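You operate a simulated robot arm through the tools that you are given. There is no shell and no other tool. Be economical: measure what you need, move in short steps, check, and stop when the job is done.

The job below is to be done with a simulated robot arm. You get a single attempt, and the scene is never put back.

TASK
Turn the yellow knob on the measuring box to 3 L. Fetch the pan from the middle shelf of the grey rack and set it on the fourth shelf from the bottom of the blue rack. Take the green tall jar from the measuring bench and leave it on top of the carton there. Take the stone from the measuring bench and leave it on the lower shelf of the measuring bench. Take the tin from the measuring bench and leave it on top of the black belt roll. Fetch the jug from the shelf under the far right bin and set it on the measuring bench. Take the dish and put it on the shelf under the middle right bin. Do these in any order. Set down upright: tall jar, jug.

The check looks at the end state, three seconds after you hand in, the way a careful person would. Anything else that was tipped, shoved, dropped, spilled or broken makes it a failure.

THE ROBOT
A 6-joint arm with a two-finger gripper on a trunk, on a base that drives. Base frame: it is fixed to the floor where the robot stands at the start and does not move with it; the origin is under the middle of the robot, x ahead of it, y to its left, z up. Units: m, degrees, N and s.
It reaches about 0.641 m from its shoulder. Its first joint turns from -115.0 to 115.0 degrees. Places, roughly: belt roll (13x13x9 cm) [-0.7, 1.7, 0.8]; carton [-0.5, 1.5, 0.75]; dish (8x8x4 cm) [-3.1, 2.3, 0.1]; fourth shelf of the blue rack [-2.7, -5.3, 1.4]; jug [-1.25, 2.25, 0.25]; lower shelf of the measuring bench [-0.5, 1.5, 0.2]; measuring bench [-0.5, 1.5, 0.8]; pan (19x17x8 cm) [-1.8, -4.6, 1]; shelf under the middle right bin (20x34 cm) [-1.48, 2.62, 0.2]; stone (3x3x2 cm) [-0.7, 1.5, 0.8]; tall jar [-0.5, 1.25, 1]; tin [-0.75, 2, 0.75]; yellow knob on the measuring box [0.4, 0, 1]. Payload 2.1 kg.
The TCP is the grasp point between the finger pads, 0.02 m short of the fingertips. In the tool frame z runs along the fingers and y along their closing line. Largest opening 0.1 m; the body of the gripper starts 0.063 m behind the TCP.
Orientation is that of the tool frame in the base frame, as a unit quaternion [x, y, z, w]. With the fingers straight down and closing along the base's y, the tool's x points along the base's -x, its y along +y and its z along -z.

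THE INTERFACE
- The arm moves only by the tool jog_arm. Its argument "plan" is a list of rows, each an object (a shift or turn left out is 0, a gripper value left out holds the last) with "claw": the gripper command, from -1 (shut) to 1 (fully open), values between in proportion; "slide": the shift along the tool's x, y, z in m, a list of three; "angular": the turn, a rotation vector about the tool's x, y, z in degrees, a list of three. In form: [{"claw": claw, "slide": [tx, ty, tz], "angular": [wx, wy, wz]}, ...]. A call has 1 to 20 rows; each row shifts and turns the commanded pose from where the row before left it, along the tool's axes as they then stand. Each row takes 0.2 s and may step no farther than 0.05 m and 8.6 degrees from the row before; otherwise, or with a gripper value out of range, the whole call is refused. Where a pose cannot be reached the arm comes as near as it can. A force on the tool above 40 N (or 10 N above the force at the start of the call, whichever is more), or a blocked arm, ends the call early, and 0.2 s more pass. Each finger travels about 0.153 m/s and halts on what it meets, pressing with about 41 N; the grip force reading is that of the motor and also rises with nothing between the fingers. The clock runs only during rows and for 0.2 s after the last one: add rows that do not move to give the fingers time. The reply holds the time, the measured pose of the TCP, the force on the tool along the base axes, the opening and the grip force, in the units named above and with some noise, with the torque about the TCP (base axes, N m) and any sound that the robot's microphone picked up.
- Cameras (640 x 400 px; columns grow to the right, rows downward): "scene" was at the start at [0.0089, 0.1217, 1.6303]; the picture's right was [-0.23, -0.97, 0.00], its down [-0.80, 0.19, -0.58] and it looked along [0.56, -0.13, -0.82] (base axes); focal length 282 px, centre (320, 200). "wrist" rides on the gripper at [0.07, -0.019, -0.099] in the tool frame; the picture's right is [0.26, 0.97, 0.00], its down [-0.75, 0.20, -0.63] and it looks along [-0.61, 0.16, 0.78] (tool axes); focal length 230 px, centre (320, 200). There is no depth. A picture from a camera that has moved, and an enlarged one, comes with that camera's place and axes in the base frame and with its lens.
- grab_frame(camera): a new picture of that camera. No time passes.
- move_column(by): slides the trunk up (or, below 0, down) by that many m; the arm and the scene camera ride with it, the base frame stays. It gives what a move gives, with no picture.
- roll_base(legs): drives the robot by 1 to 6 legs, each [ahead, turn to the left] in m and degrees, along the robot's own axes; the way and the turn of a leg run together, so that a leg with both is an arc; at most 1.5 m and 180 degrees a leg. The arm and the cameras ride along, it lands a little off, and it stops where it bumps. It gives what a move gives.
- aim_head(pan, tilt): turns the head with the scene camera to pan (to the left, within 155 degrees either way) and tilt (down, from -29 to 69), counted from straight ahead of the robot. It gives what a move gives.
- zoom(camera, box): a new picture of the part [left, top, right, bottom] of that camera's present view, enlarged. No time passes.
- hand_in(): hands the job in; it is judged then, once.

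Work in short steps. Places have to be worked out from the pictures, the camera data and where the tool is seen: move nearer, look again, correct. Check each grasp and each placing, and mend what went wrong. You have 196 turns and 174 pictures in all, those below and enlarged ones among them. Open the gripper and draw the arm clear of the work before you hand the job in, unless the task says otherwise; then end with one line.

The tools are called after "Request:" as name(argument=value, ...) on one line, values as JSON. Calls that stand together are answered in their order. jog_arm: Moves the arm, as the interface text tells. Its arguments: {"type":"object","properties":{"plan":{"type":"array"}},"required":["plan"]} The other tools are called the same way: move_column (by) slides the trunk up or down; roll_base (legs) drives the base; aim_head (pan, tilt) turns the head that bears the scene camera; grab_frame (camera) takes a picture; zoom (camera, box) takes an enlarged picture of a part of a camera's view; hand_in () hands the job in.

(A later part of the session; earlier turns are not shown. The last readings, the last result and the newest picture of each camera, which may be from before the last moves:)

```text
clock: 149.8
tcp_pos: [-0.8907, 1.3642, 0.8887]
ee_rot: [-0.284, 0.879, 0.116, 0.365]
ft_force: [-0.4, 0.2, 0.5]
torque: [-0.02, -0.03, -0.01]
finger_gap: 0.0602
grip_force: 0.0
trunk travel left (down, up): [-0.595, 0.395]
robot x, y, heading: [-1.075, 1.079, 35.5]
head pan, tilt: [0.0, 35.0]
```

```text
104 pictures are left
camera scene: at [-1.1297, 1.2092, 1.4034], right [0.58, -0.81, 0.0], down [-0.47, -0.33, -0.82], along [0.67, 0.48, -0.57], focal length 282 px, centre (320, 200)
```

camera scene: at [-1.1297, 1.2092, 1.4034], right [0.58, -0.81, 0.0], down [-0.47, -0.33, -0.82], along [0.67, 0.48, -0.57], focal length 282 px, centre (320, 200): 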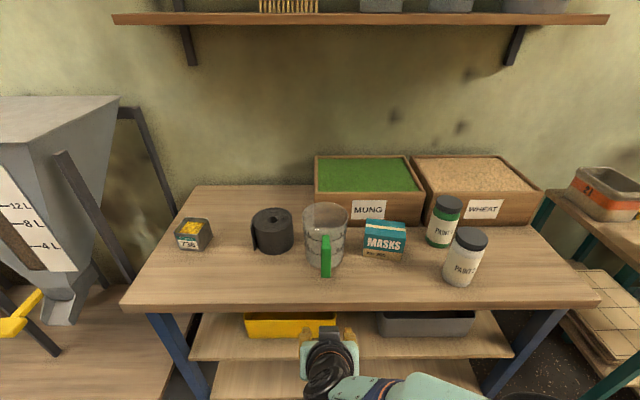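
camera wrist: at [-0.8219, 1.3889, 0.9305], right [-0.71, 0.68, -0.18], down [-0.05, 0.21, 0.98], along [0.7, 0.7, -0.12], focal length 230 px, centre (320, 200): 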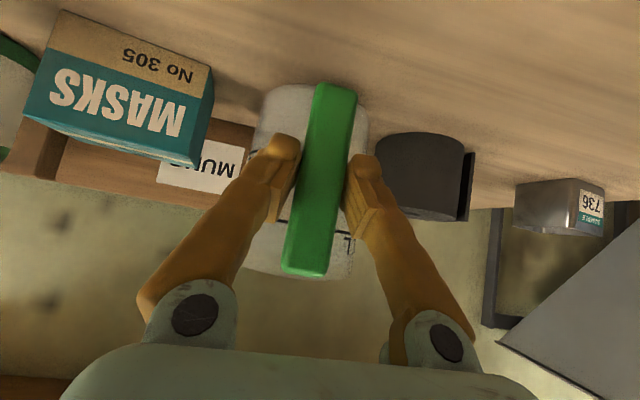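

The jug stands upright on the bench. Next is the green jar onto the carton: I raise and unpitch the arm, then reposition the robot nearer.

Request:
jog_arm(plan=[{"angular": [0, 7.5, 0], "claw": 1}, {"angular": [0, 7.5, 0]}, {"angular": [0, 7.5, 0]}, {"angular": [0, 7.5, 0]}, {"angular": [0, 7.5, 0]}, {"angular": [0, 7.5, 0]}, {}])

Request:
move_column(by=0.23)

Request:
roll_base(legs=[[0, -35], [0.2, 0], [0, 35]])

Request:
grab_frame(camera="scene")

Request:
grab_frame(camera="wrist")

```text
clock: 151.3
tcp_pos: [-0.8908, 1.363, 0.8902]
ee_rot: [-0.308, 0.951, 0.0, 0.0]
ft_force: [-0.1, -0.2, 0.0]
torque: [0.0, 0.01, 0.0]
finger_gap: 0.0997
grip_force: 0.1
trunk travel left (down, up): [-0.595, 0.395]
robot x, y, heading: [-1.0714, 1.0804, 35.7]
head pan, tilt: [0.0, 35.0]
```

```text
clock: 153.8
tcp_pos: [-0.889, 1.363, 1.1182]
ee_rot: [-0.307, 0.952, -0.001, 0.0]
ft_force: [-0.1, 0.7, 0.1]
torque: [-0.01, 0.0, 0.01]
finger_gap: 0.0999
grip_force: 0.2
trunk travel left (down, up): [-0.825, 0.165]
robot x, y, heading: [-1.0705, 1.0789, 35.5]
head pan, tilt: [0.0, 35.0]
```

```text
clock: 158.7
tcp_pos: [-0.6952, 1.3694, 1.1207]
ee_rot: [-0.315, 0.949, -0.001, 0.0]
ft_force: [0.2, -0.2, 0.0]
torque: [-0.02, -0.01, 0.0]
finger_gap: 0.1
grip_force: 0.2
trunk travel left (down, up): [-0.825, 0.165]
robot x, y, heading: [-0.8706, 1.082, 36.7]
head pan, tilt: [0.0, 35.0]
```

```text
103 pictures are left
camera scene: at [-0.9333, 1.2118, 1.6334], right [0.6, -0.8, 0.0], down [-0.46, -0.34, -0.82], along [0.66, 0.49, -0.57], focal length 282 px, centre (320, 200)
```

scene: 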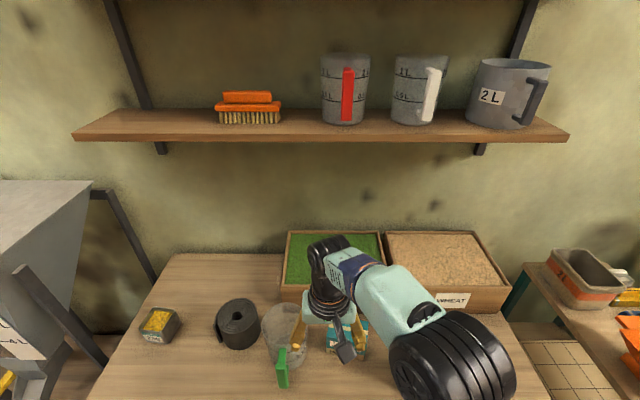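

```text
102 pictures are left
camera wrist: at [-0.7414, 1.3129, 1.2177], right [-0.79, 0.62, 0.0], down [0.48, 0.61, 0.63], along [0.39, 0.49, -0.78], focal length 230 px, centre (320, 200)
```

wrist: 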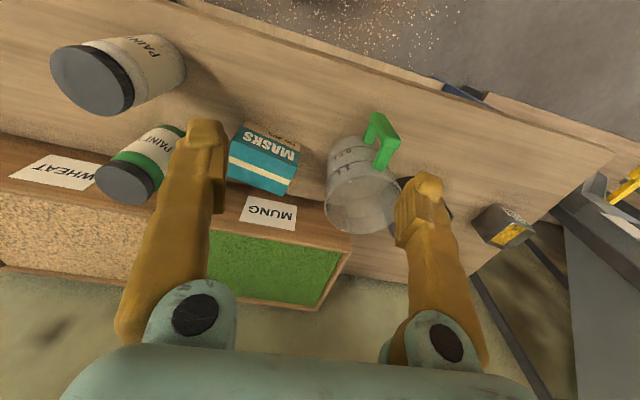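

The green jar's lid is at about (-0.392, 1.288). I move above it at z≈1.12 and look.

Request:
jog_arm(plan=[{"slide": [-0.028, -0.035, 0]}, {"slide": [-0.028, -0.035, 0]}, {"slide": [-0.028, -0.035, 0]}, {"slide": [-0.028, -0.035, 0]}, {"slide": [-0.028, -0.035, 0]}, {"slide": [-0.028, -0.035, 0]}, {"slide": [-0.027, -0.036, 0]}, {}])

Request:
grab_frame(camera="wrist")

```text
clock: 160.5
tcp_pos: [-0.4446, 1.2661, 1.0995]
ee_rot: [-0.315, 0.949, 0.0, 0.0]
ft_force: [0.5, -0.3, -0.3]
torque: [0.02, 0.02, -0.01]
finger_gap: 0.1
grip_force: 0.1
out of reach, approached as far as the arm can: row 6, 7
trunk travel left (down, up): [-0.825, 0.165]
robot x, y, heading: [-0.8733, 1.0835, 36.4]
head pan, tilt: [0.0, 35.0]
```

```text
101 pictures are left
camera wrist: at [-0.4923, 1.2099, 1.1983], right [-0.79, 0.62, 0.0], down [0.48, 0.61, 0.63], along [0.39, 0.49, -0.78], focal length 230 px, centre (320, 200)
```

wrist: 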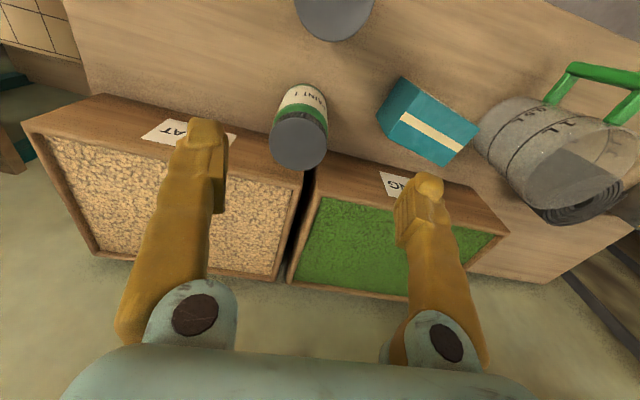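

Jar lid is ~7 cm wide at (-0.402, 1.289). The reach limits me at this height; I'll descend beside it and then slide forward so the fingers straddle it.

Request:
jog_arm(plan=[{"slide": [0, 0, 0.04]}, {"slide": [0, 0, 0.04]}, {"slide": [0, 0, 0.04]}, {}])

Request:
grab_frame(camera="wrist")

```text
clock: 161.5
tcp_pos: [-0.4486, 1.2652, 0.9809]
ee_rot: [-0.315, 0.949, -0.001, 0.0]
ft_force: [-0.2, 0.0, 0.5]
torque: [-0.02, 0.02, 0.0]
finger_gap: 0.0999
grip_force: 0.1
trunk travel left (down, up): [-0.825, 0.165]
robot x, y, heading: [-0.8714, 1.084, 36.5]
head pan, tilt: [0.0, 35.0]
```

```text
100 pictures are left
camera wrist: at [-0.495, 1.2089, 1.0796], right [-0.79, 0.62, 0.0], down [0.48, 0.61, 0.63], along [0.39, 0.49, -0.78], focal length 230 px, centre (320, 200)
```

wrist: 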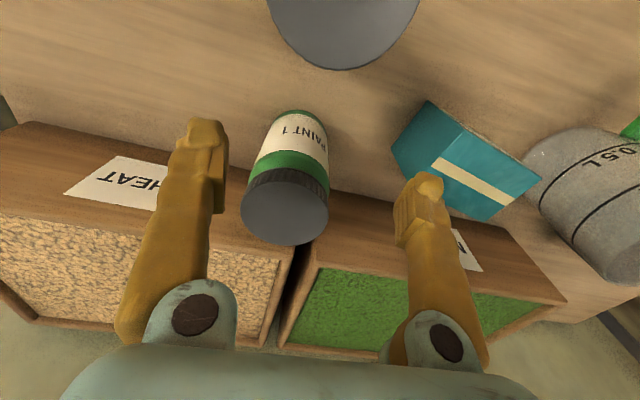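

Lid top centre is at (-0.404, 1.281, 0.951). I lower to z≈0.912, then slide forward and slightly right to straddle the jar.

Request:
jog_arm(plan=[{"slide": [0, -0.014, 0.03]}, {"slide": [0, 0, 0.039]}, {"slide": [-0.0225, 0, 0]}, {"slide": [-0.0225, 0, 0]}, {}])

Request:
grab_frame(camera="wrist")

```text
clock: 162.7
tcp_pos: [-0.4302, 1.2715, 0.9147]
ee_rot: [-0.316, 0.949, -0.001, -0.001]
ft_force: [-0.2, -0.5, 0.5]
torque: [-0.01, -0.05, 0.0]
finger_gap: 0.1
grip_force: 0.1
out of reach, approached as far as the arm can: row 3, 4
trunk travel left (down, up): [-0.825, 0.165]
robot x, y, heading: [-0.8696, 1.0822, 36.5]
head pan, tilt: [0.0, 35.0]
```

```text
99 pictures are left
camera wrist: at [-0.4763, 1.215, 1.014], right [-0.79, 0.62, 0.0], down [0.48, 0.61, 0.63], along [0.39, 0.49, -0.78], focal length 230 px, centre (320, 200)
```

wrist: 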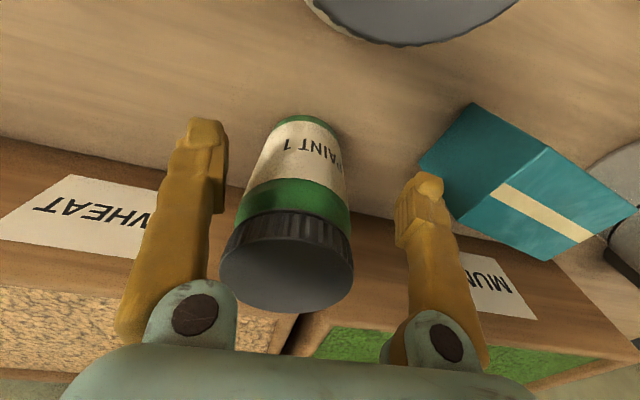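

Reach ends 2.7 cm short with vertical fingers, so I raise slightly, pitch forward 15°, and slide the rest.

Request:
jog_arm(plan=[{"slide": [0, -0.004, -0.018]}, {"angular": [0, -7.5, 0]}, {"angular": [0, -7.5, 0]}, {"slide": [-0.014, -0.002, 0.0038]}, {"slide": [-0.0135, -0.001, 0.0036]}, {}])

Request:
grab_frame(camera="wrist")

Request:
grab_frame(camera="scene")

```text
clock: 164.1
tcp_pos: [-0.3984, 1.2852, 0.931]
ee_rot: [-0.313, 0.941, 0.04, 0.124]
ft_force: [0.9, 0.1, 0.8]
torque: [-0.01, 0.0, -0.01]
finger_gap: 0.1
grip_force: 0.1
out of reach, approached as far as the arm can: row 2
trunk travel left (down, up): [-0.825, 0.165]
robot x, y, heading: [-0.8711, 1.0814, 36.6]
head pan, tilt: [0.0, 35.0]
```

```text
98 pictures are left
camera wrist: at [-0.4627, 1.2147, 1.0085], right [-0.78, 0.62, -0.07], down [0.33, 0.5, 0.8], along [0.54, 0.6, -0.59], focal length 230 px, centre (320, 200)
```

wrist: 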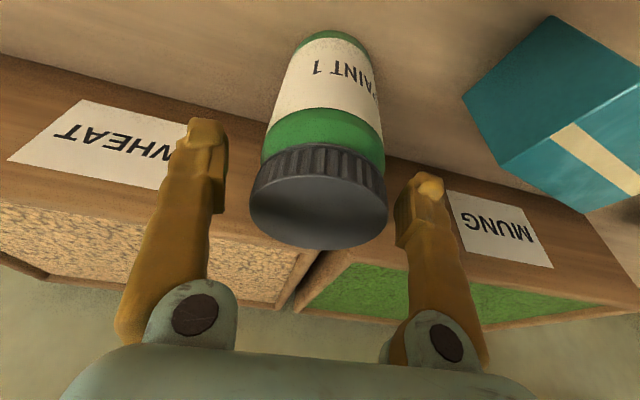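

```text
97 pictures are left
camera scene: at [-0.9339, 1.2113, 1.6335], right [0.6, -0.8, 0.0], down [-0.46, -0.34, -0.82], along [0.66, 0.49, -0.57], focal length 282 px, centre (320, 200)
```

scene: 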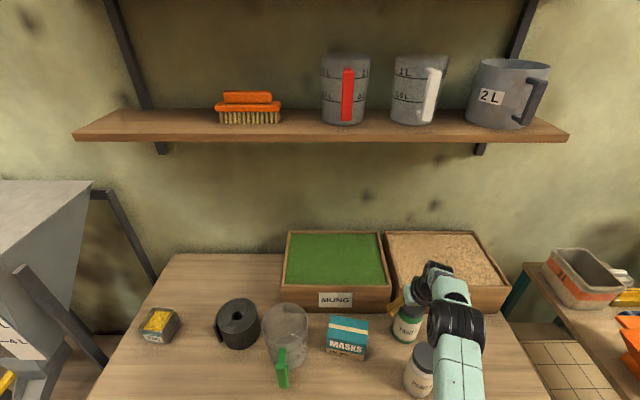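

Jar is centred between the fingers. I lower 12 mm more and close on it.

Request:
jog_arm(plan=[{"slide": [0.005, 0.0, 0.0116]}, {"claw": 0.7}, {"claw": 0.5}, {"claw": 0.3}, {"claw": 0.0}, {"claw": -0.5}, {}])

Request:
grab_frame(camera="wrist")

```text
clock: 165.7
tcp_pos: [-0.4007, 1.2853, 0.9202]
ee_rot: [-0.314, 0.941, 0.041, 0.123]
ft_force: [-0.6, 1.0, 0.5]
torque: [-0.04, -0.08, -0.04]
finger_gap: 0.0712
grip_force: 40.9
trunk travel left (down, up): [-0.825, 0.165]
robot x, y, heading: [-0.8729, 1.0826, 36.6]
head pan, tilt: [0.0, 35.0]
```

```text
96 pictures are left
camera wrist: at [-0.4653, 1.214, 0.9972], right [-0.78, 0.62, -0.07], down [0.33, 0.5, 0.8], along [0.54, 0.6, -0.59], focal length 230 px, centre (320, 200)
```

wrist: 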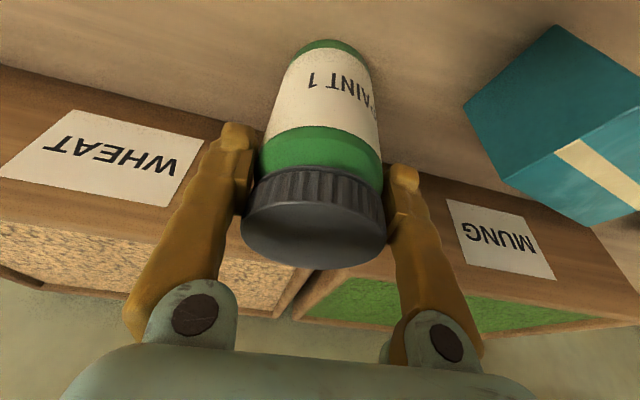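

Gripped at 7.1 cm. I lift with the trunk 0.14 m and check.

Request:
move_column(by=0.14)

Request:
grab_frame(camera="wrist")

Request:
grab_frame(camera="scene")

```text
clock: 167.4
tcp_pos: [-0.4011, 1.2843, 1.0589]
ee_rot: [-0.314, 0.941, 0.039, 0.123]
ft_force: [-0.5, 0.3, -5.9]
torque: [-0.02, 0.01, 0.0]
finger_gap: 0.0709
grip_force: 41.1
trunk travel left (down, up): [-0.965, 0.025]
robot x, y, heading: [-0.8723, 1.0828, 36.6]
head pan, tilt: [0.0, 35.0]
```

```text
95 pictures are left
camera wrist: at [-0.4641, 1.2143, 1.1366], right [-0.78, 0.62, -0.07], down [0.33, 0.5, 0.8], along [0.53, 0.6, -0.59], focal length 230 px, centre (320, 200)
```

wrist: 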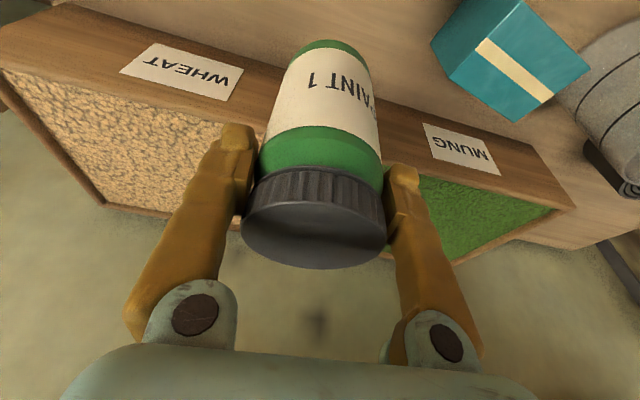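

```text
94 pictures are left
camera scene: at [-0.9316, 1.2125, 1.7734], right [0.6, -0.8, 0.0], down [-0.46, -0.34, -0.82], along [0.66, 0.49, -0.57], focal length 282 px, centre (320, 200)
```

scene: 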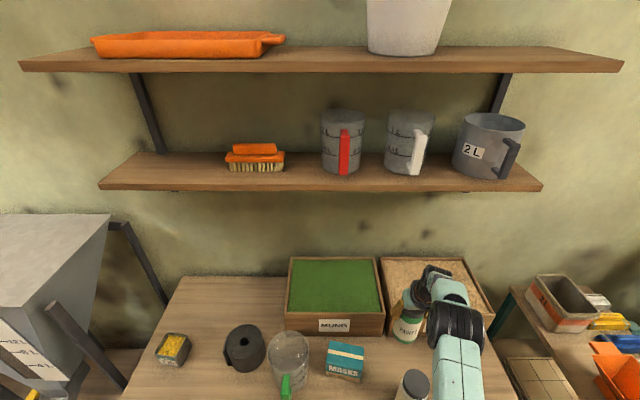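

Jar is held upright. I zoom on the carton in the scene to measure its top.

Request:
zoom(camera="scene", box=[260, 300, 420, 400])

Request:
zoom(camera="wrist", box=[400, 0, 640, 150])

```text
4.00 times, centred on (340, 350) of scene
camera zoom: at [-0.9316, 1.2125, 1.7734], right [0.6, -0.8, 0.0], down [-0.46, -0.34, -0.82], along [0.66, 0.49, -0.57], focal length 1127 px, centre (240, -400)
```

zoom: 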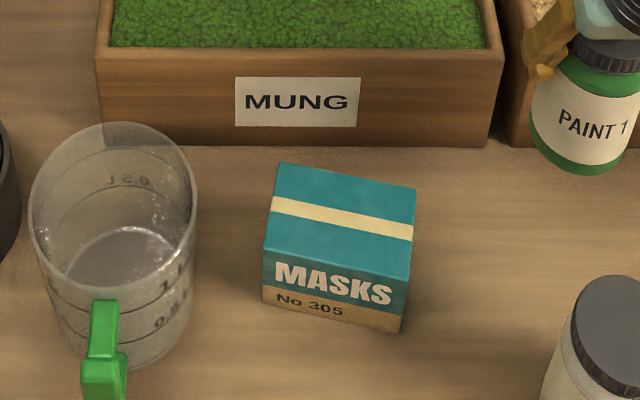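

```text
2.67 times, centred on (520, 75) of wrist
camera zoom: at [-0.4641, 1.2143, 1.1366], right [-0.78, 0.62, -0.07], down [0.33, 0.5, 0.8], along [0.53, 0.6, -0.59], focal length 614 px, centre (-213, 533)
```

zoom: 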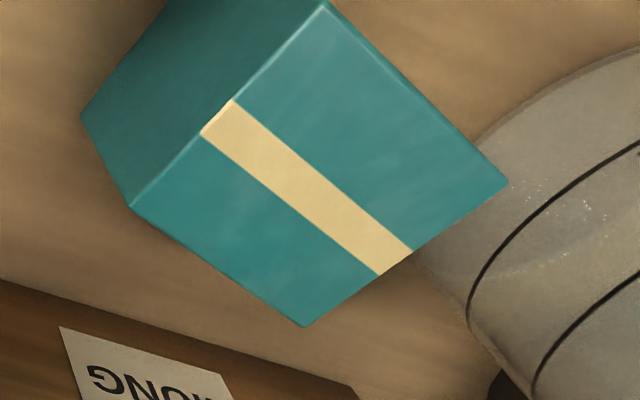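

Carton top centre is about (-0.535, 1.409, 0.887), ~11×9 cm. I carry the jar above it.

Request:
jog_arm(plan=[{"slide": [0.008, 0.045, -0.002]}, {"slide": [0.008, 0.045, -0.002]}, {"slide": [0.008, 0.045, -0.002]}, {"slide": [0.008, 0.045, -0.002]}, {}])

Request:
grab_frame(camera="wrist")

Request:
zoom(camera="scene", box=[240, 260, 440, 400])

```text
clock: 168.6
tcp_pos: [-0.535, 1.4111, 1.0615]
ee_rot: [-0.313, 0.941, 0.041, 0.124]
ft_force: [-0.3, -0.1, -6.0]
torque: [0.01, 0.02, 0.03]
finger_gap: 0.0713
grip_force: 40.8
trunk travel left (down, up): [-0.965, 0.025]
robot x, y, heading: [-0.8693, 1.0808, 36.8]
head pan, tilt: [0.0, 35.0]
```

```text
91 pictures are left
camera wrist: at [-0.5997, 1.3399, 1.1387], right [-0.78, 0.62, -0.07], down [0.33, 0.5, 0.8], along [0.53, 0.6, -0.59], focal length 230 px, centre (320, 200)
```

wrist: 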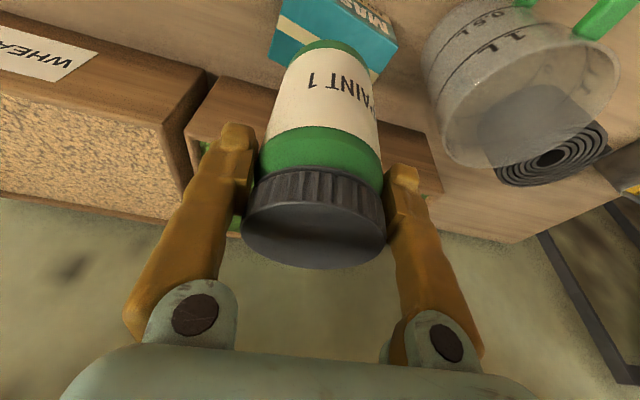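

```text
2.86 times, centred on (340, 330) of scene
camera zoom: at [-0.9321, 1.2127, 1.7734], right [0.6, -0.8, 0.0], down [-0.46, -0.34, -0.82], along [0.66, 0.49, -0.57], focal length 805 px, centre (263, -171)
```

zoom: 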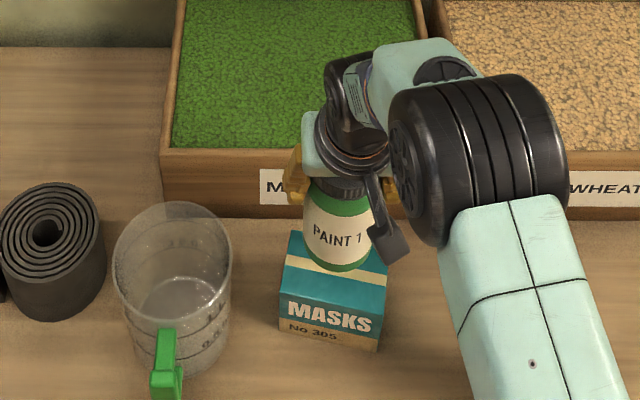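

The jar is over the carton centre. I lower to just above and then creep to contact.

Request:
jog_arm(plan=[{"slide": [0.0058, 0, 0.0217]}, {"slide": [0.0058, 0, 0.0217]}, {}])

Request:
zoom(camera="scene", box=[280, 300, 400, 400])

```text
clock: 169.4
tcp_pos: [-0.5327, 1.4121, 1.0158]
ee_rot: [-0.313, 0.941, 0.04, 0.124]
ft_force: [0.5, 0.6, -6.6]
torque: [-0.01, 0.04, 0.01]
finger_gap: 0.071
grip_force: 40.6
trunk travel left (down, up): [-0.965, 0.025]
robot x, y, heading: [-0.8683, 1.0837, 36.1]
head pan, tilt: [0.0, 35.0]
```

```text
4.00 times, centred on (340, 350) of scene
camera zoom: at [-0.9321, 1.2122, 1.7734], right [0.6, -0.8, 0.0], down [-0.46, -0.34, -0.82], along [0.66, 0.49, -0.57], focal length 1127 px, centre (240, -400)
```

zoom: 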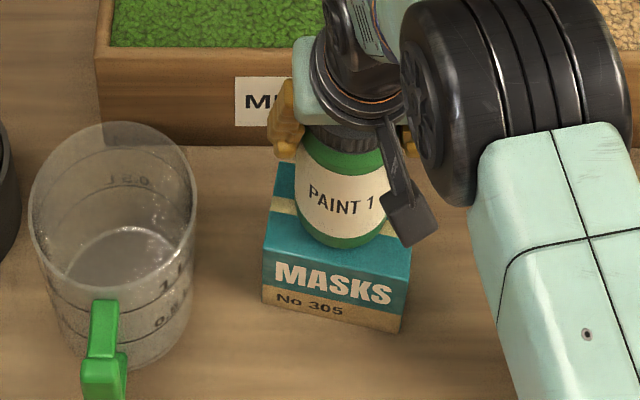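

Nearly touching and well centred. Creep down.

Request:
jog_arm(plan=[{"slide": [0.0006, 0, 0.0024]}, {"slide": [0.0006, 0, 0.0024]}, {}])

Request:
jog_arm(plan=[{"slide": [0.0006, 0, 0.0024]}, {"slide": [0.0004, 0, 0.0015]}, {}])

```text
clock: 170.2
tcp_pos: [-0.5339, 1.4111, 1.0107]
ee_rot: [-0.312, 0.941, 0.04, 0.124]
ft_force: [-0.3, -0.3, -2.1]
torque: [0.0, -0.11, 0.01]
finger_gap: 0.0712
grip_force: 40.5
trunk travel left (down, up): [-0.965, 0.025]
robot x, y, heading: [-0.8709, 1.0834, 36.7]
head pan, tilt: [0.0, 35.0]
```

```text
clock: 171.0
tcp_pos: [-0.5366, 1.4095, 1.0089]
ee_rot: [-0.313, 0.94, 0.043, 0.129]
ft_force: [4.6, 4.2, 39.2]
torque: [-0.19, -0.15, 0.09]
finger_gap: 0.0712
grip_force: 40.9
trunk travel left (down, up): [-0.965, 0.025]
robot x, y, heading: [-0.8711, 1.0824, 36.3]
head pan, tilt: [0.0, 35.0]
```

Contact made. I ease up 4 mm, open, and withdraw upward along the tool axis.

Request:
jog_arm(plan=[{"slide": [-0.001, 0, -0.0036]}, {"claw": 0.6}, {"claw": 0.9}, {"claw": 1}, {}, {"slide": [0, 0, -0.025]}, {"slide": [0, 0, -0.03]}, {"slide": [0.03, 0, -0.03]}, {"slide": [0.04, 0, 0]}, {"slide": [0.04, 0, 0]}, {}])

Request:
grab_frame(camera="wrist")

Request:
grab_frame(camera="scene")

```text
clock: 173.4
tcp_pos: [-0.6184, 1.3428, 1.0682]
ee_rot: [-0.311, 0.942, 0.029, 0.127]
ft_force: [-0.2, 0.3, 0.0]
torque: [-0.01, 0.0, 0.01]
finger_gap: 0.0999
grip_force: 0.1
out of reach, approached as far as the arm can: row 10
trunk travel left (down, up): [-0.965, 0.025]
robot x, y, heading: [-0.8723, 1.0823, 36.6]
head pan, tilt: [0.0, 35.0]
```

```text
88 pictures are left
camera wrist: at [-0.6848, 1.2741, 1.1448], right [-0.77, 0.63, -0.09], down [0.32, 0.51, 0.8], along [0.55, 0.59, -0.6], focal length 230 px, centre (320, 200)
```

wrist: 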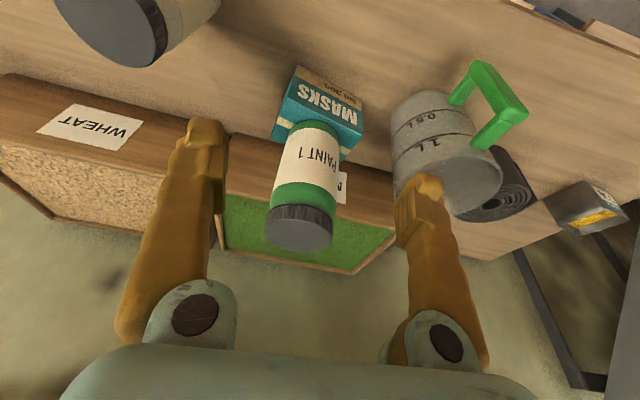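

```text
87 pictures are left
camera scene: at [-0.9332, 1.2119, 1.7734], right [0.6, -0.8, 0.0], down [-0.46, -0.34, -0.82], along [0.66, 0.49, -0.57], focal length 282 px, centre (320, 200)
```

scene: 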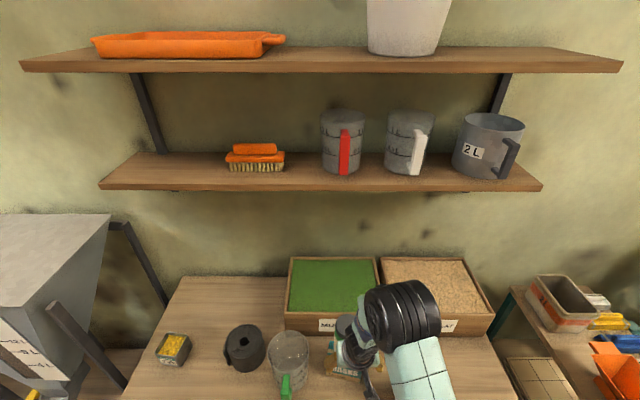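

The jar stands upright on the carton. Next the tin: I back off, move 0.5 m along the aisle to the left, and face the bench again.

Request:
roll_base(legs=[[-0.15, 0], [0, 88], [0.5, 0], [0, -90], [0.12, 0]])

Request:
grab_frame(camera="scene")

Request:
grab_frame(camera="wrist")

```text
clock: 185.6
tcp_pos: [-0.9044, 1.7173, 1.0753]
ee_rot: [-0.284, 0.949, 0.025, 0.134]
ft_force: [0.6, 0.3, -0.9]
torque: [0.0, -0.01, 0.0]
finger_gap: 0.1003
grip_force: 0.1
trunk travel left (down, up): [-0.965, 0.025]
robot x, y, heading: [-1.1661, 1.4758, 33.0]
head pan, tilt: [0.0, 35.0]
```

```text
86 pictures are left
camera scene: at [-1.2243, 1.6048, 1.7734], right [0.55, -0.84, 0.0], down [-0.48, -0.31, -0.82], along [0.69, 0.45, -0.57], focal length 282 px, centre (320, 200)
```

scene: 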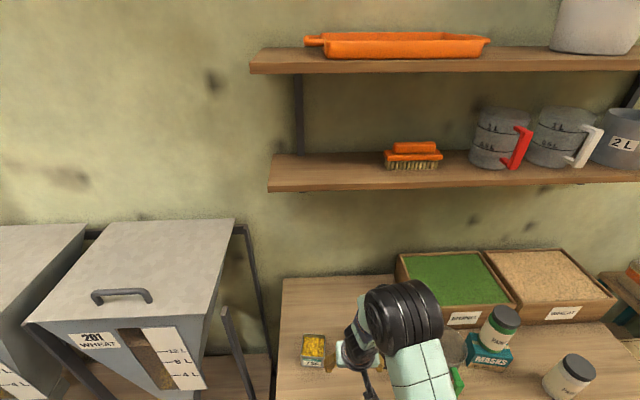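

```text
85 pictures are left
camera wrist: at [-0.9747, 1.6523, 1.1514], right [-0.73, 0.67, -0.1], down [0.34, 0.49, 0.8], along [0.59, 0.56, -0.59], focal length 230 px, centre (320, 200)
```

wrist: 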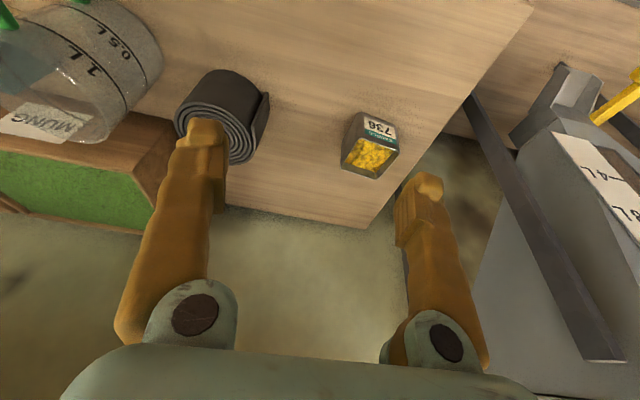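

I need the tin's exact size and orientation; I zoom in on it with both cameras.

Request:
zoom(camera="wrist", box=[310, 80, 430, 200])

Request:
zoom(camera="scene", box=[270, 310, 370, 400])

```text
3.33 times, centred on (370, 140) of wrist
camera zoom: at [-0.9747, 1.6523, 1.1514], right [-0.73, 0.67, -0.1], down [0.34, 0.49, 0.8], along [0.59, 0.56, -0.59], focal length 767 px, centre (153, 400)
```

zoom: 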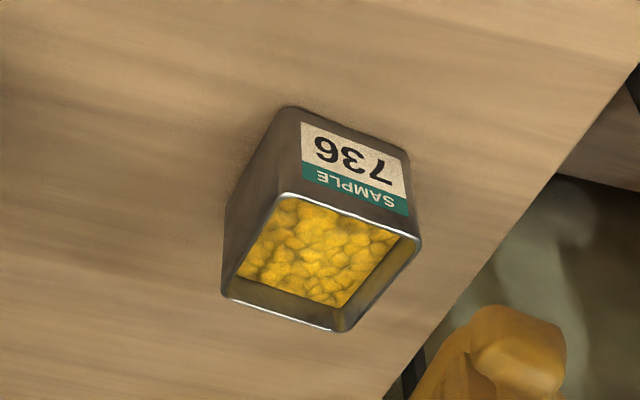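

```text
4.44 times, centred on (320, 355) of scene
camera zoom: at [-1.2243, 1.6048, 1.7734], right [0.55, -0.84, 0.0], down [-0.48, -0.31, -0.82], along [0.69, 0.45, -0.57], focal length 1252 px, centre (320, -489)
```

zoom: 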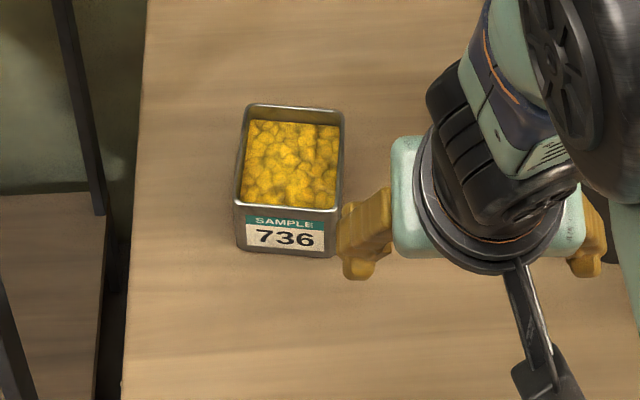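

Tin: rim centre (-0.835, 1.884), top z≈0.871, ~7.5 cm wide, yawed slightly. I drive 4 cm closer, align the tool yaw (+6°, which also removes roll), and move above the tin.

Request:
roll_base(legs=[[0.04, 0]])

Request:
jog_arm(plan=[{"angular": [0, 0, 6.1]}, {"slide": [0, 0.037, 0]}, {"slide": [0, 0.037, 0]}, {"slide": [0, 0.038, 0]}, {"slide": [-0.0315, 0, 0.0088]}, {"slide": [-0.0315, 0, 0.0088]}, {"slide": [-0.0315, 0, 0.0088]}, {}])

Request:
grab_frame(camera="wrist")

```text
clock: 186.5
tcp_pos: [-0.8466, 1.759, 1.0793]
ee_rot: [-0.284, 0.951, 0.022, 0.123]
ft_force: [-0.7, -0.2, 1.3]
torque: [-0.01, -0.03, -0.03]
finger_gap: 0.1003
grip_force: 0.1
trunk travel left (down, up): [-0.965, 0.025]
robot x, y, heading: [-1.1321, 1.4992, 33.1]
head pan, tilt: [0.0, 35.0]
```

```text
clock: 188.3
tcp_pos: [-0.8412, 1.8818, 1.0882]
ee_rot: [-0.232, 0.962, 0.034, 0.138]
ft_force: [-0.5, -0.7, 0.1]
torque: [0.01, -0.02, -0.04]
finger_gap: 0.0998
grip_force: 0.1
trunk travel left (down, up): [-0.965, 0.025]
robot x, y, heading: [-1.1277, 1.4993, 33.4]
head pan, tilt: [0.0, 35.0]
```

```text
82 pictures are left
camera wrist: at [-0.9171, 1.822, 1.1629], right [-0.66, 0.75, -0.07], down [0.39, 0.43, 0.82], along [0.64, 0.51, -0.57], focal length 230 px, centre (320, 200)
```

wrist: 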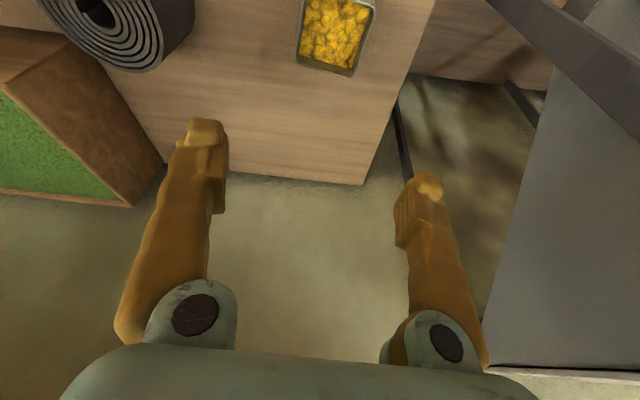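

Directly above the tin. I descend 18 cm and check alignment.

Request:
jog_arm(plan=[{"slide": [0.0127, 0, 0.0432]}, {"slide": [0.0127, 0, 0.0432]}, {"slide": [0.0127, 0, 0.0432]}, {"slide": [0.0113, 0, 0.0384]}, {}])

Request:
grab_frame(camera="wrist")

```text
clock: 189.5
tcp_pos: [-0.8409, 1.8808, 0.9128]
ee_rot: [-0.233, 0.962, 0.035, 0.137]
ft_force: [0.0, -0.1, 0.9]
torque: [0.01, -0.01, -0.01]
finger_gap: 0.0997
grip_force: 0.1
trunk travel left (down, up): [-0.965, 0.025]
robot x, y, heading: [-1.1345, 1.499, 32.8]
head pan, tilt: [0.0, 35.0]
```

```text
81 pictures are left
camera wrist: at [-0.9179, 1.8212, 0.9882], right [-0.66, 0.75, -0.07], down [0.39, 0.43, 0.81], along [0.64, 0.51, -0.58], focal length 230 px, centre (320, 200)
```

wrist: 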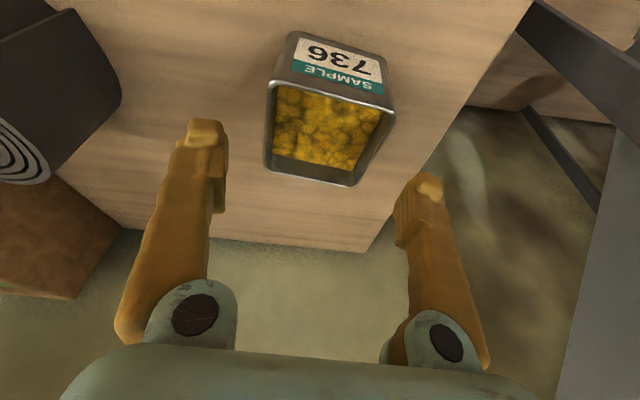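

Aligned. I descend 6 cm and close gently.

Request:
jog_arm(plan=[{"slide": [0.0088, 0, 0.0297]}, {"slide": [0.0088, 0, 0.0297]}, {}, {"claw": 0.7}, {"claw": 0.5}, {"claw": 0.3}, {"claw": 0.0}, {"claw": -0.5}, {}])

Request:
grab_frame(camera="wrist")

```text
clock: 191.5
tcp_pos: [-0.8636, 1.8678, 0.8747]
ee_rot: [-0.232, 0.962, 0.033, 0.138]
ft_force: [-0.3, 1.3, 0.0]
torque: [0.1, 0.01, 0.1]
finger_gap: 0.0752
grip_force: 40.9
out of reach, approached as far as the arm can: row 1, 2
trunk travel left (down, up): [-0.965, 0.025]
robot x, y, heading: [-1.1259, 1.5008, 33.1]
head pan, tilt: [0.0, 35.0]
```

```text
80 pictures are left
camera wrist: at [-0.9406, 1.8077, 0.9505], right [-0.66, 0.75, -0.07], down [0.39, 0.43, 0.81], along [0.64, 0.51, -0.58], focal length 230 px, centre (320, 200)
```

wrist: 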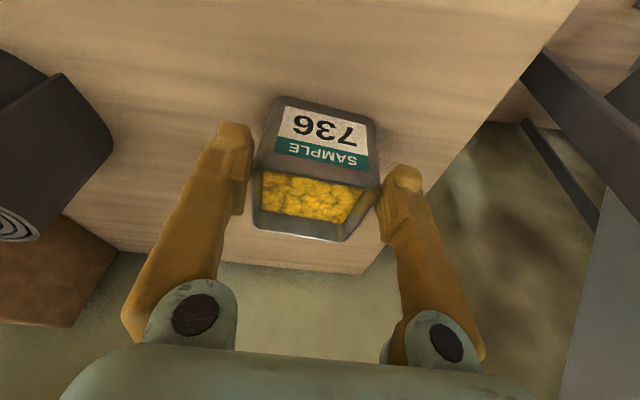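

The descent hit the arm's low limit, so the grip is off-centre. I open, return above the tin, and use the trunk to lower instead.

Request:
jog_arm(plan=[{"claw": 0.7}, {"claw": 1}, {}, {"slide": [-0.0106, 0, -0.0365]}, {"slide": [-0.025, 0, 0.0073]}, {}])

Request:
move_column(by=-0.03)

Request:
grab_frame(camera="wrist")

```text
clock: 192.9
tcp_pos: [-0.8407, 1.8783, 0.9145]
ee_rot: [-0.233, 0.962, 0.034, 0.137]
ft_force: [0.9, 0.0, -0.5]
torque: [0.0, 0.01, 0.0]
finger_gap: 0.0999
grip_force: 0.0
trunk travel left (down, up): [-0.965, 0.025]
robot x, y, heading: [-1.1282, 1.5011, 33.1]
head pan, tilt: [0.0, 35.0]
```

```text
clock: 193.7
tcp_pos: [-0.8423, 1.8786, 0.8849]
ee_rot: [-0.232, 0.962, 0.033, 0.137]
ft_force: [0.4, -0.3, 0.3]
torque: [-0.02, 0.03, 0.0]
finger_gap: 0.0999
grip_force: 0.1
trunk travel left (down, up): [-0.935, 0.055]
robot x, y, heading: [-1.1259, 1.4965, 33.1]
head pan, tilt: [0.0, 35.0]
```

```text
79 pictures are left
camera wrist: at [-0.9183, 1.8183, 0.9598], right [-0.66, 0.75, -0.07], down [0.39, 0.43, 0.81], along [0.64, 0.51, -0.58], focal length 230 px, centre (320, 200)
```

wrist: 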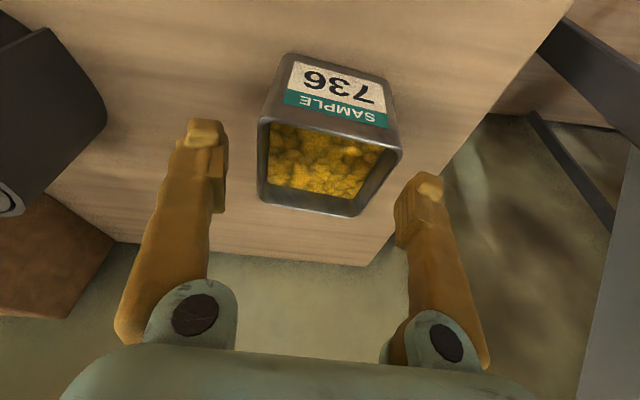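

Good; trunk down another 4 cm and close on the tin.

Request:
move_column(by=-0.038)

Request:
jog_arm(plan=[{"claw": 0.7}, {"claw": 0.5}, {"claw": 0.3}, {"claw": 0.0}, {"claw": -0.5}, {}])

Request:
move_column(by=0.09)

Request:
grab_frame(camera="wrist")

Request:
grab_frame(camera="scene")

```text
clock: 194.5
tcp_pos: [-0.8416, 1.8782, 0.8473]
ee_rot: [-0.232, 0.962, 0.034, 0.138]
ft_force: [0.2, 1.1, -0.1]
torque: [0.01, -0.04, 0.02]
finger_gap: 0.1
grip_force: 0.1
trunk travel left (down, up): [-0.897, 0.093]
robot x, y, heading: [-1.1315, 1.4991, 33.4]
head pan, tilt: [0.0, 35.0]
```

```text
clock: 195.9
tcp_pos: [-0.8422, 1.8784, 0.846]
ee_rot: [-0.232, 0.962, 0.034, 0.137]
ft_force: [0.4, -0.1, 3.6]
torque: [-0.15, -0.09, 0.09]
finger_gap: 0.0839
grip_force: 41.0
trunk travel left (down, up): [-0.897, 0.093]
robot x, y, heading: [-1.1321, 1.501, 33.3]
head pan, tilt: [0.0, 35.0]
```

```text
clock: 197.1
tcp_pos: [-0.8407, 1.8788, 0.937]
ee_rot: [-0.232, 0.963, 0.033, 0.137]
ft_force: [-0.3, 0.5, -2.7]
torque: [0.02, 0.03, 0.0]
finger_gap: 0.0842
grip_force: 41.0
trunk travel left (down, up): [-0.987, 0.003]
robot x, y, heading: [-1.1261, 1.4966, 33.1]
head pan, tilt: [0.0, 35.0]
```

```text
78 pictures are left
camera wrist: at [-0.9181, 1.8186, 1.0116], right [-0.66, 0.75, -0.07], down [0.39, 0.43, 0.81], along [0.64, 0.51, -0.58], focal length 230 px, centre (320, 200)
```

wrist: 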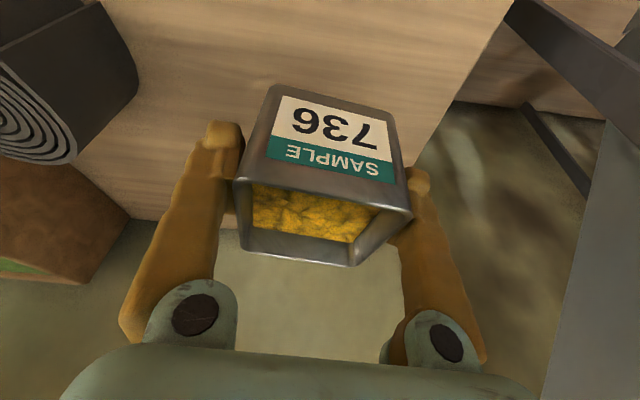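

```text
77 pictures are left
camera scene: at [-1.1845, 1.6307, 1.7954], right [0.55, -0.84, 0.0], down [-0.48, -0.31, -0.82], along [0.69, 0.45, -0.57], focal length 282 px, centre (320, 200)
```

scene: 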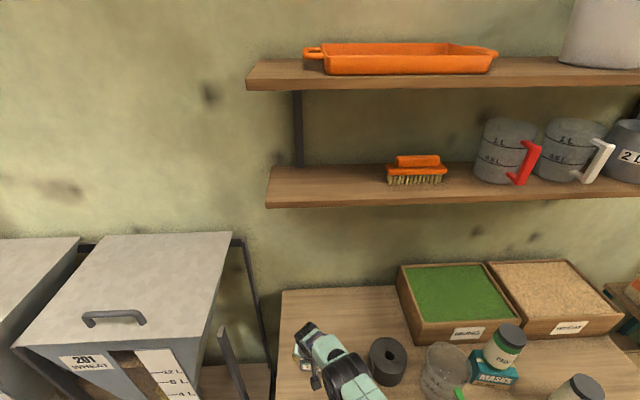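

Tin lifted level (2.7 N). I raise it 6 cm more with the arm and measure the roll top.

Request:
jog_arm(plan=[{"slide": [-0.0084, 0, -0.0288]}, {"slide": [-0.0084, 0, -0.0288]}, {}])

Request:
zoom(camera="scene", box=[280, 300, 480, 400])

Request:
grab_frame(camera="wrist")

```text
clock: 197.9
tcp_pos: [-0.841, 1.8779, 0.993]
ee_rot: [-0.231, 0.963, 0.034, 0.137]
ft_force: [0.2, 0.0, -2.5]
torque: [-0.03, 0.03, -0.02]
finger_gap: 0.084
grip_force: 41.0
trunk travel left (down, up): [-0.987, 0.003]
robot x, y, heading: [-1.1328, 1.5013, 33.0]
head pan, tilt: [0.0, 35.0]
```

```text
3.20 times, centred on (380, 350) of scene
camera zoom: at [-1.1842, 1.6311, 1.7953], right [0.55, -0.84, 0.0], down [-0.48, -0.31, -0.82], along [0.69, 0.45, -0.57], focal length 901 px, centre (128, -280)
```

zoom: 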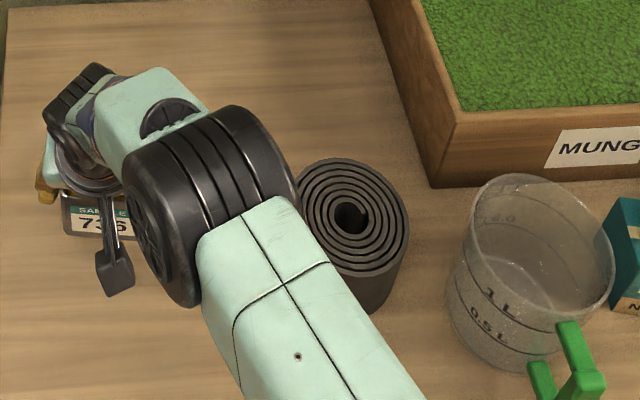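

```text
75 pictures are left
camera wrist: at [-0.9168, 1.8184, 1.0687], right [-0.66, 0.75, -0.07], down [0.39, 0.43, 0.81], along [0.64, 0.51, -0.58], focal length 230 px, centre (320, 200)
```

wrist: 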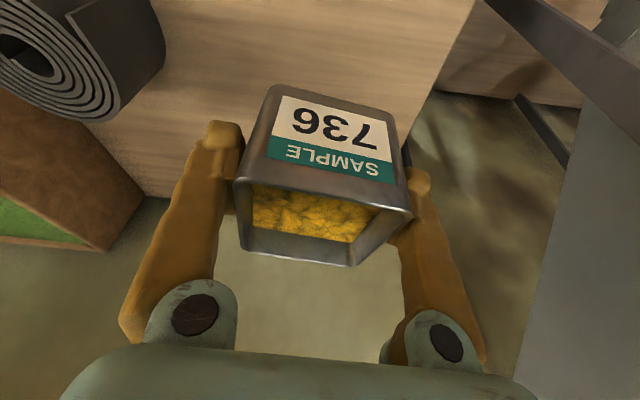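

Roll top centre ≈ (-0.697, 1.694), z≈0.90. I carry the tin over it.

Request:
jog_arm(plan=[{"slide": [-0.007, -0.0385, 0.002]}, {"slide": [-0.007, -0.0385, 0.002]}, {"slide": [-0.007, -0.0385, 0.002]}, {"slide": [-0.007, -0.0385, 0.002]}, {"slide": [-0.007, -0.0385, 0.002]}, {"slide": [-0.007, -0.0385, 0.002]}, {}])

Request:
grab_frame(camera="wrist")

Request:
zoom(camera="scene", box=[280, 300, 480, 400])

```text
clock: 199.5
tcp_pos: [-0.6972, 1.6933, 0.9963]
ee_rot: [-0.232, 0.963, 0.033, 0.137]
ft_force: [0.4, 0.1, -2.8]
torque: [-0.04, 0.02, 0.03]
finger_gap: 0.0841
grip_force: 41.8
trunk travel left (down, up): [-0.987, 0.003]
robot x, y, heading: [-1.1346, 1.5018, 33.1]
head pan, tilt: [0.0, 35.0]
```

```text
74 pictures are left
camera wrist: at [-0.7734, 1.6339, 1.0712], right [-0.66, 0.75, -0.07], down [0.39, 0.43, 0.81], along [0.64, 0.51, -0.58], focal length 230 px, centre (320, 200)
```

wrist: 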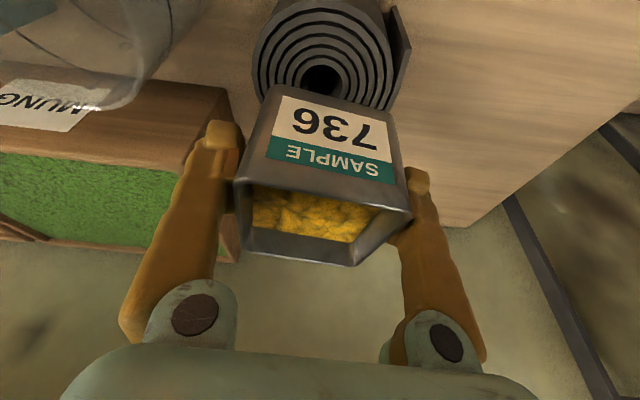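

```text
3.20 times, centred on (380, 350) of scene
camera zoom: at [-1.1843, 1.6309, 1.7954], right [0.55, -0.84, 0.0], down [-0.48, -0.31, -0.82], along [0.69, 0.45, -0.57], focal length 901 px, centre (128, -280)
```

zoom: 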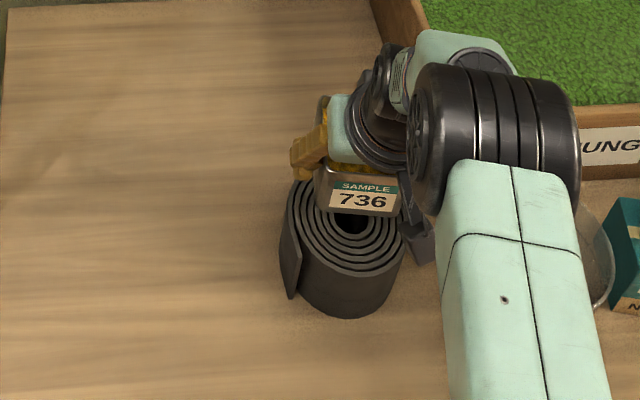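

Well centred over the roll. Lower 4 cm then creep.

Request:
jog_arm(plan=[{"slide": [0.0056, 0, 0.0192]}, {"slide": [0.0042, 0, 0.0144]}, {}])

Request:
jog_arm(plan=[{"slide": [0.0008, 0, 0.0029]}, {"slide": [0.0008, 0, 0.0029]}, {}])

Request:
zoom(camera="scene", box=[320, 320, 440, 400])

```text
clock: 200.3
tcp_pos: [-0.6994, 1.693, 0.9628]
ee_rot: [-0.232, 0.962, 0.033, 0.137]
ft_force: [-0.3, -0.2, -2.5]
torque: [-0.01, 0.03, 0.02]
finger_gap: 0.0841
grip_force: 40.7
trunk travel left (down, up): [-0.987, 0.003]
robot x, y, heading: [-1.1306, 1.4968, 32.7]
head pan, tilt: [0.0, 35.0]
```

```text
clock: 201.1
tcp_pos: [-0.6975, 1.6936, 0.9557]
ee_rot: [-0.233, 0.962, 0.035, 0.137]
ft_force: [-0.6, 0.1, -2.0]
torque: [-0.03, 0.01, 0.01]
finger_gap: 0.0841
grip_force: 41.5
trunk travel left (down, up): [-0.987, 0.003]
robot x, y, heading: [-1.1292, 1.4957, 33.1]
head pan, tilt: [0.0, 35.0]
```

```text
5.00 times, centred on (380, 360) of scene
camera zoom: at [-1.1841, 1.6302, 1.7954], right [0.55, -0.84, 0.0], down [-0.48, -0.31, -0.82], along [0.69, 0.45, -0.57], focal length 1408 px, centre (20, -600)
```

zoom: 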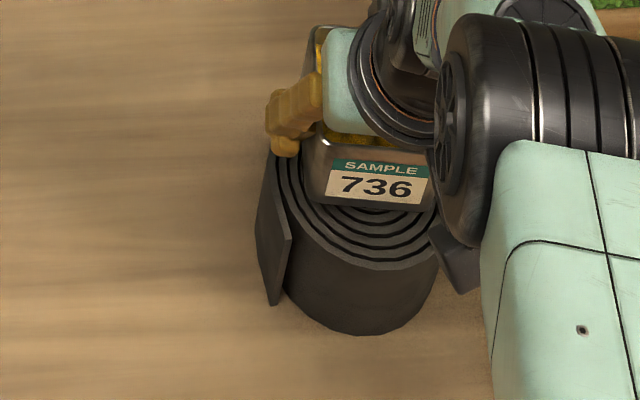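

Slightly rear of centre, so I shift 8 mm toward me and creep down further.

Request:
jog_arm(plan=[{"slide": [0.0077, 0, -0.0022]}, {"slide": [0.0008, 0, 0.0029]}, {"slide": [0.0008, 0, 0.0029]}, {}])

Request:
jog_arm(plan=[{"slide": [0.0006, 0, 0.0019]}, {"slide": [0.0006, 0, 0.0019]}, {}])

```text
clock: 202.1
tcp_pos: [-0.7041, 1.6883, 0.9494]
ee_rot: [-0.233, 0.962, 0.035, 0.137]
ft_force: [-0.9, 0.2, -2.6]
torque: [-0.01, 0.04, 0.02]
finger_gap: 0.0848
grip_force: 40.6
trunk travel left (down, up): [-0.987, 0.003]
robot x, y, heading: [-1.1291, 1.5, 33.1]
head pan, tilt: [0.0, 35.0]
```

```text
clock: 202.9
tcp_pos: [-0.7057, 1.6906, 0.9458]
ee_rot: [-0.232, 0.963, 0.033, 0.137]
ft_force: [0.7, -0.3, -2.9]
torque: [0.0, 0.03, -0.01]
finger_gap: 0.0841
grip_force: 41.4
trunk travel left (down, up): [-0.987, 0.003]
robot x, y, heading: [-1.1281, 1.4998, 33.3]
head pan, tilt: [0.0, 35.0]
```

Request:
jog_arm(plan=[{"slide": [0.0006, 0, 0.0019]}, {"slide": [0.0006, 0, 0.0019]}, {}])

Request:
jog_arm(plan=[{"slide": [0.0006, 0, 0.0019]}, {"slide": [0.0006, 0, 0.0019]}, {}])

```text
clock: 203.7
tcp_pos: [-0.705, 1.689, 0.9425]
ee_rot: [-0.232, 0.963, 0.033, 0.137]
ft_force: [-0.5, 0.9, -2.2]
torque: [-0.03, 0.03, -0.03]
finger_gap: 0.0844
grip_force: 40.0
trunk travel left (down, up): [-0.987, 0.003]
robot x, y, heading: [-1.1297, 1.4998, 32.8]
head pan, tilt: [0.0, 35.0]
```

```text
clock: 204.5
tcp_pos: [-0.7055, 1.6889, 0.937]
ee_rot: [-0.232, 0.962, 0.034, 0.137]
ft_force: [0.8, -0.2, 0.4]
torque: [-0.04, -0.15, -0.05]
finger_gap: 0.0841
grip_force: 40.7
trunk travel left (down, up): [-0.987, 0.003]
robot x, y, heading: [-1.1287, 1.4999, 33.1]
head pan, tilt: [0.0, 35.0]
```

Contact just begun (force turned +0.4 N) at z 0.937. I release and lift straight up.

Request:
jog_arm(plan=[{"claw": 0.8}, {"claw": 1}, {}, {"slide": [-0.0084, 0, -0.0288]}, {"slide": [-0.0112, 0, -0.0384]}, {"slide": [-0.0112, 0, -0.0384]}, {"slide": [0.04, 0, 0]}, {"slide": [0.04, 0, 0]}, {}])

Request:
roll_base(legs=[[-0.15, 0]])

Request:
grab_frame(camera="scene")

```text
clock: 206.5
tcp_pos: [-0.772, 1.6553, 1.0234]
ee_rot: [-0.232, 0.962, 0.034, 0.138]
ft_force: [0.4, 0.4, 0.5]
torque: [0.03, -0.02, 0.04]
finger_gap: 0.1001
grip_force: 0.0
trunk travel left (down, up): [-0.987, 0.003]
robot x, y, heading: [-1.126, 1.4968, 32.9]
head pan, tilt: [0.0, 35.0]
```

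```text
clock: 207.9
tcp_pos: [-0.8904, 1.5802, 1.0211]
ee_rot: [-0.234, 0.963, 0.033, 0.131]
ft_force: [0.7, 0.1, 0.5]
torque: [0.04, 0.01, 0.04]
finger_gap: 0.0998
grip_force: 0.0
trunk travel left (down, up): [-0.987, 0.003]
robot x, y, heading: [-1.2563, 1.4184, 33.1]
head pan, tilt: [0.0, 35.0]
```

```text
71 pictures are left
camera scene: at [-1.2957, 1.5579, 1.7955], right [0.55, -0.84, 0.0], down [-0.49, -0.32, -0.81], along [0.68, 0.44, -0.58], focal length 282 px, centre (320, 200)
```

scene: 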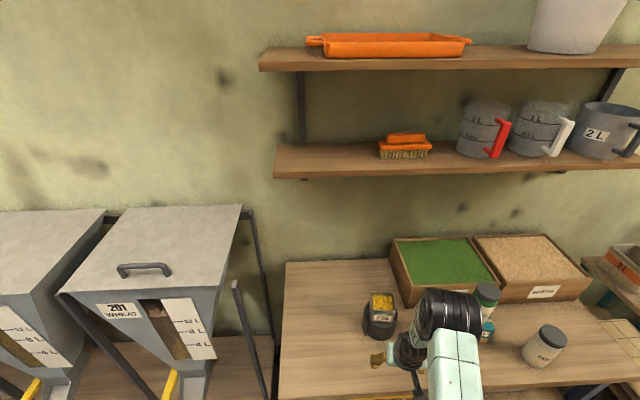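

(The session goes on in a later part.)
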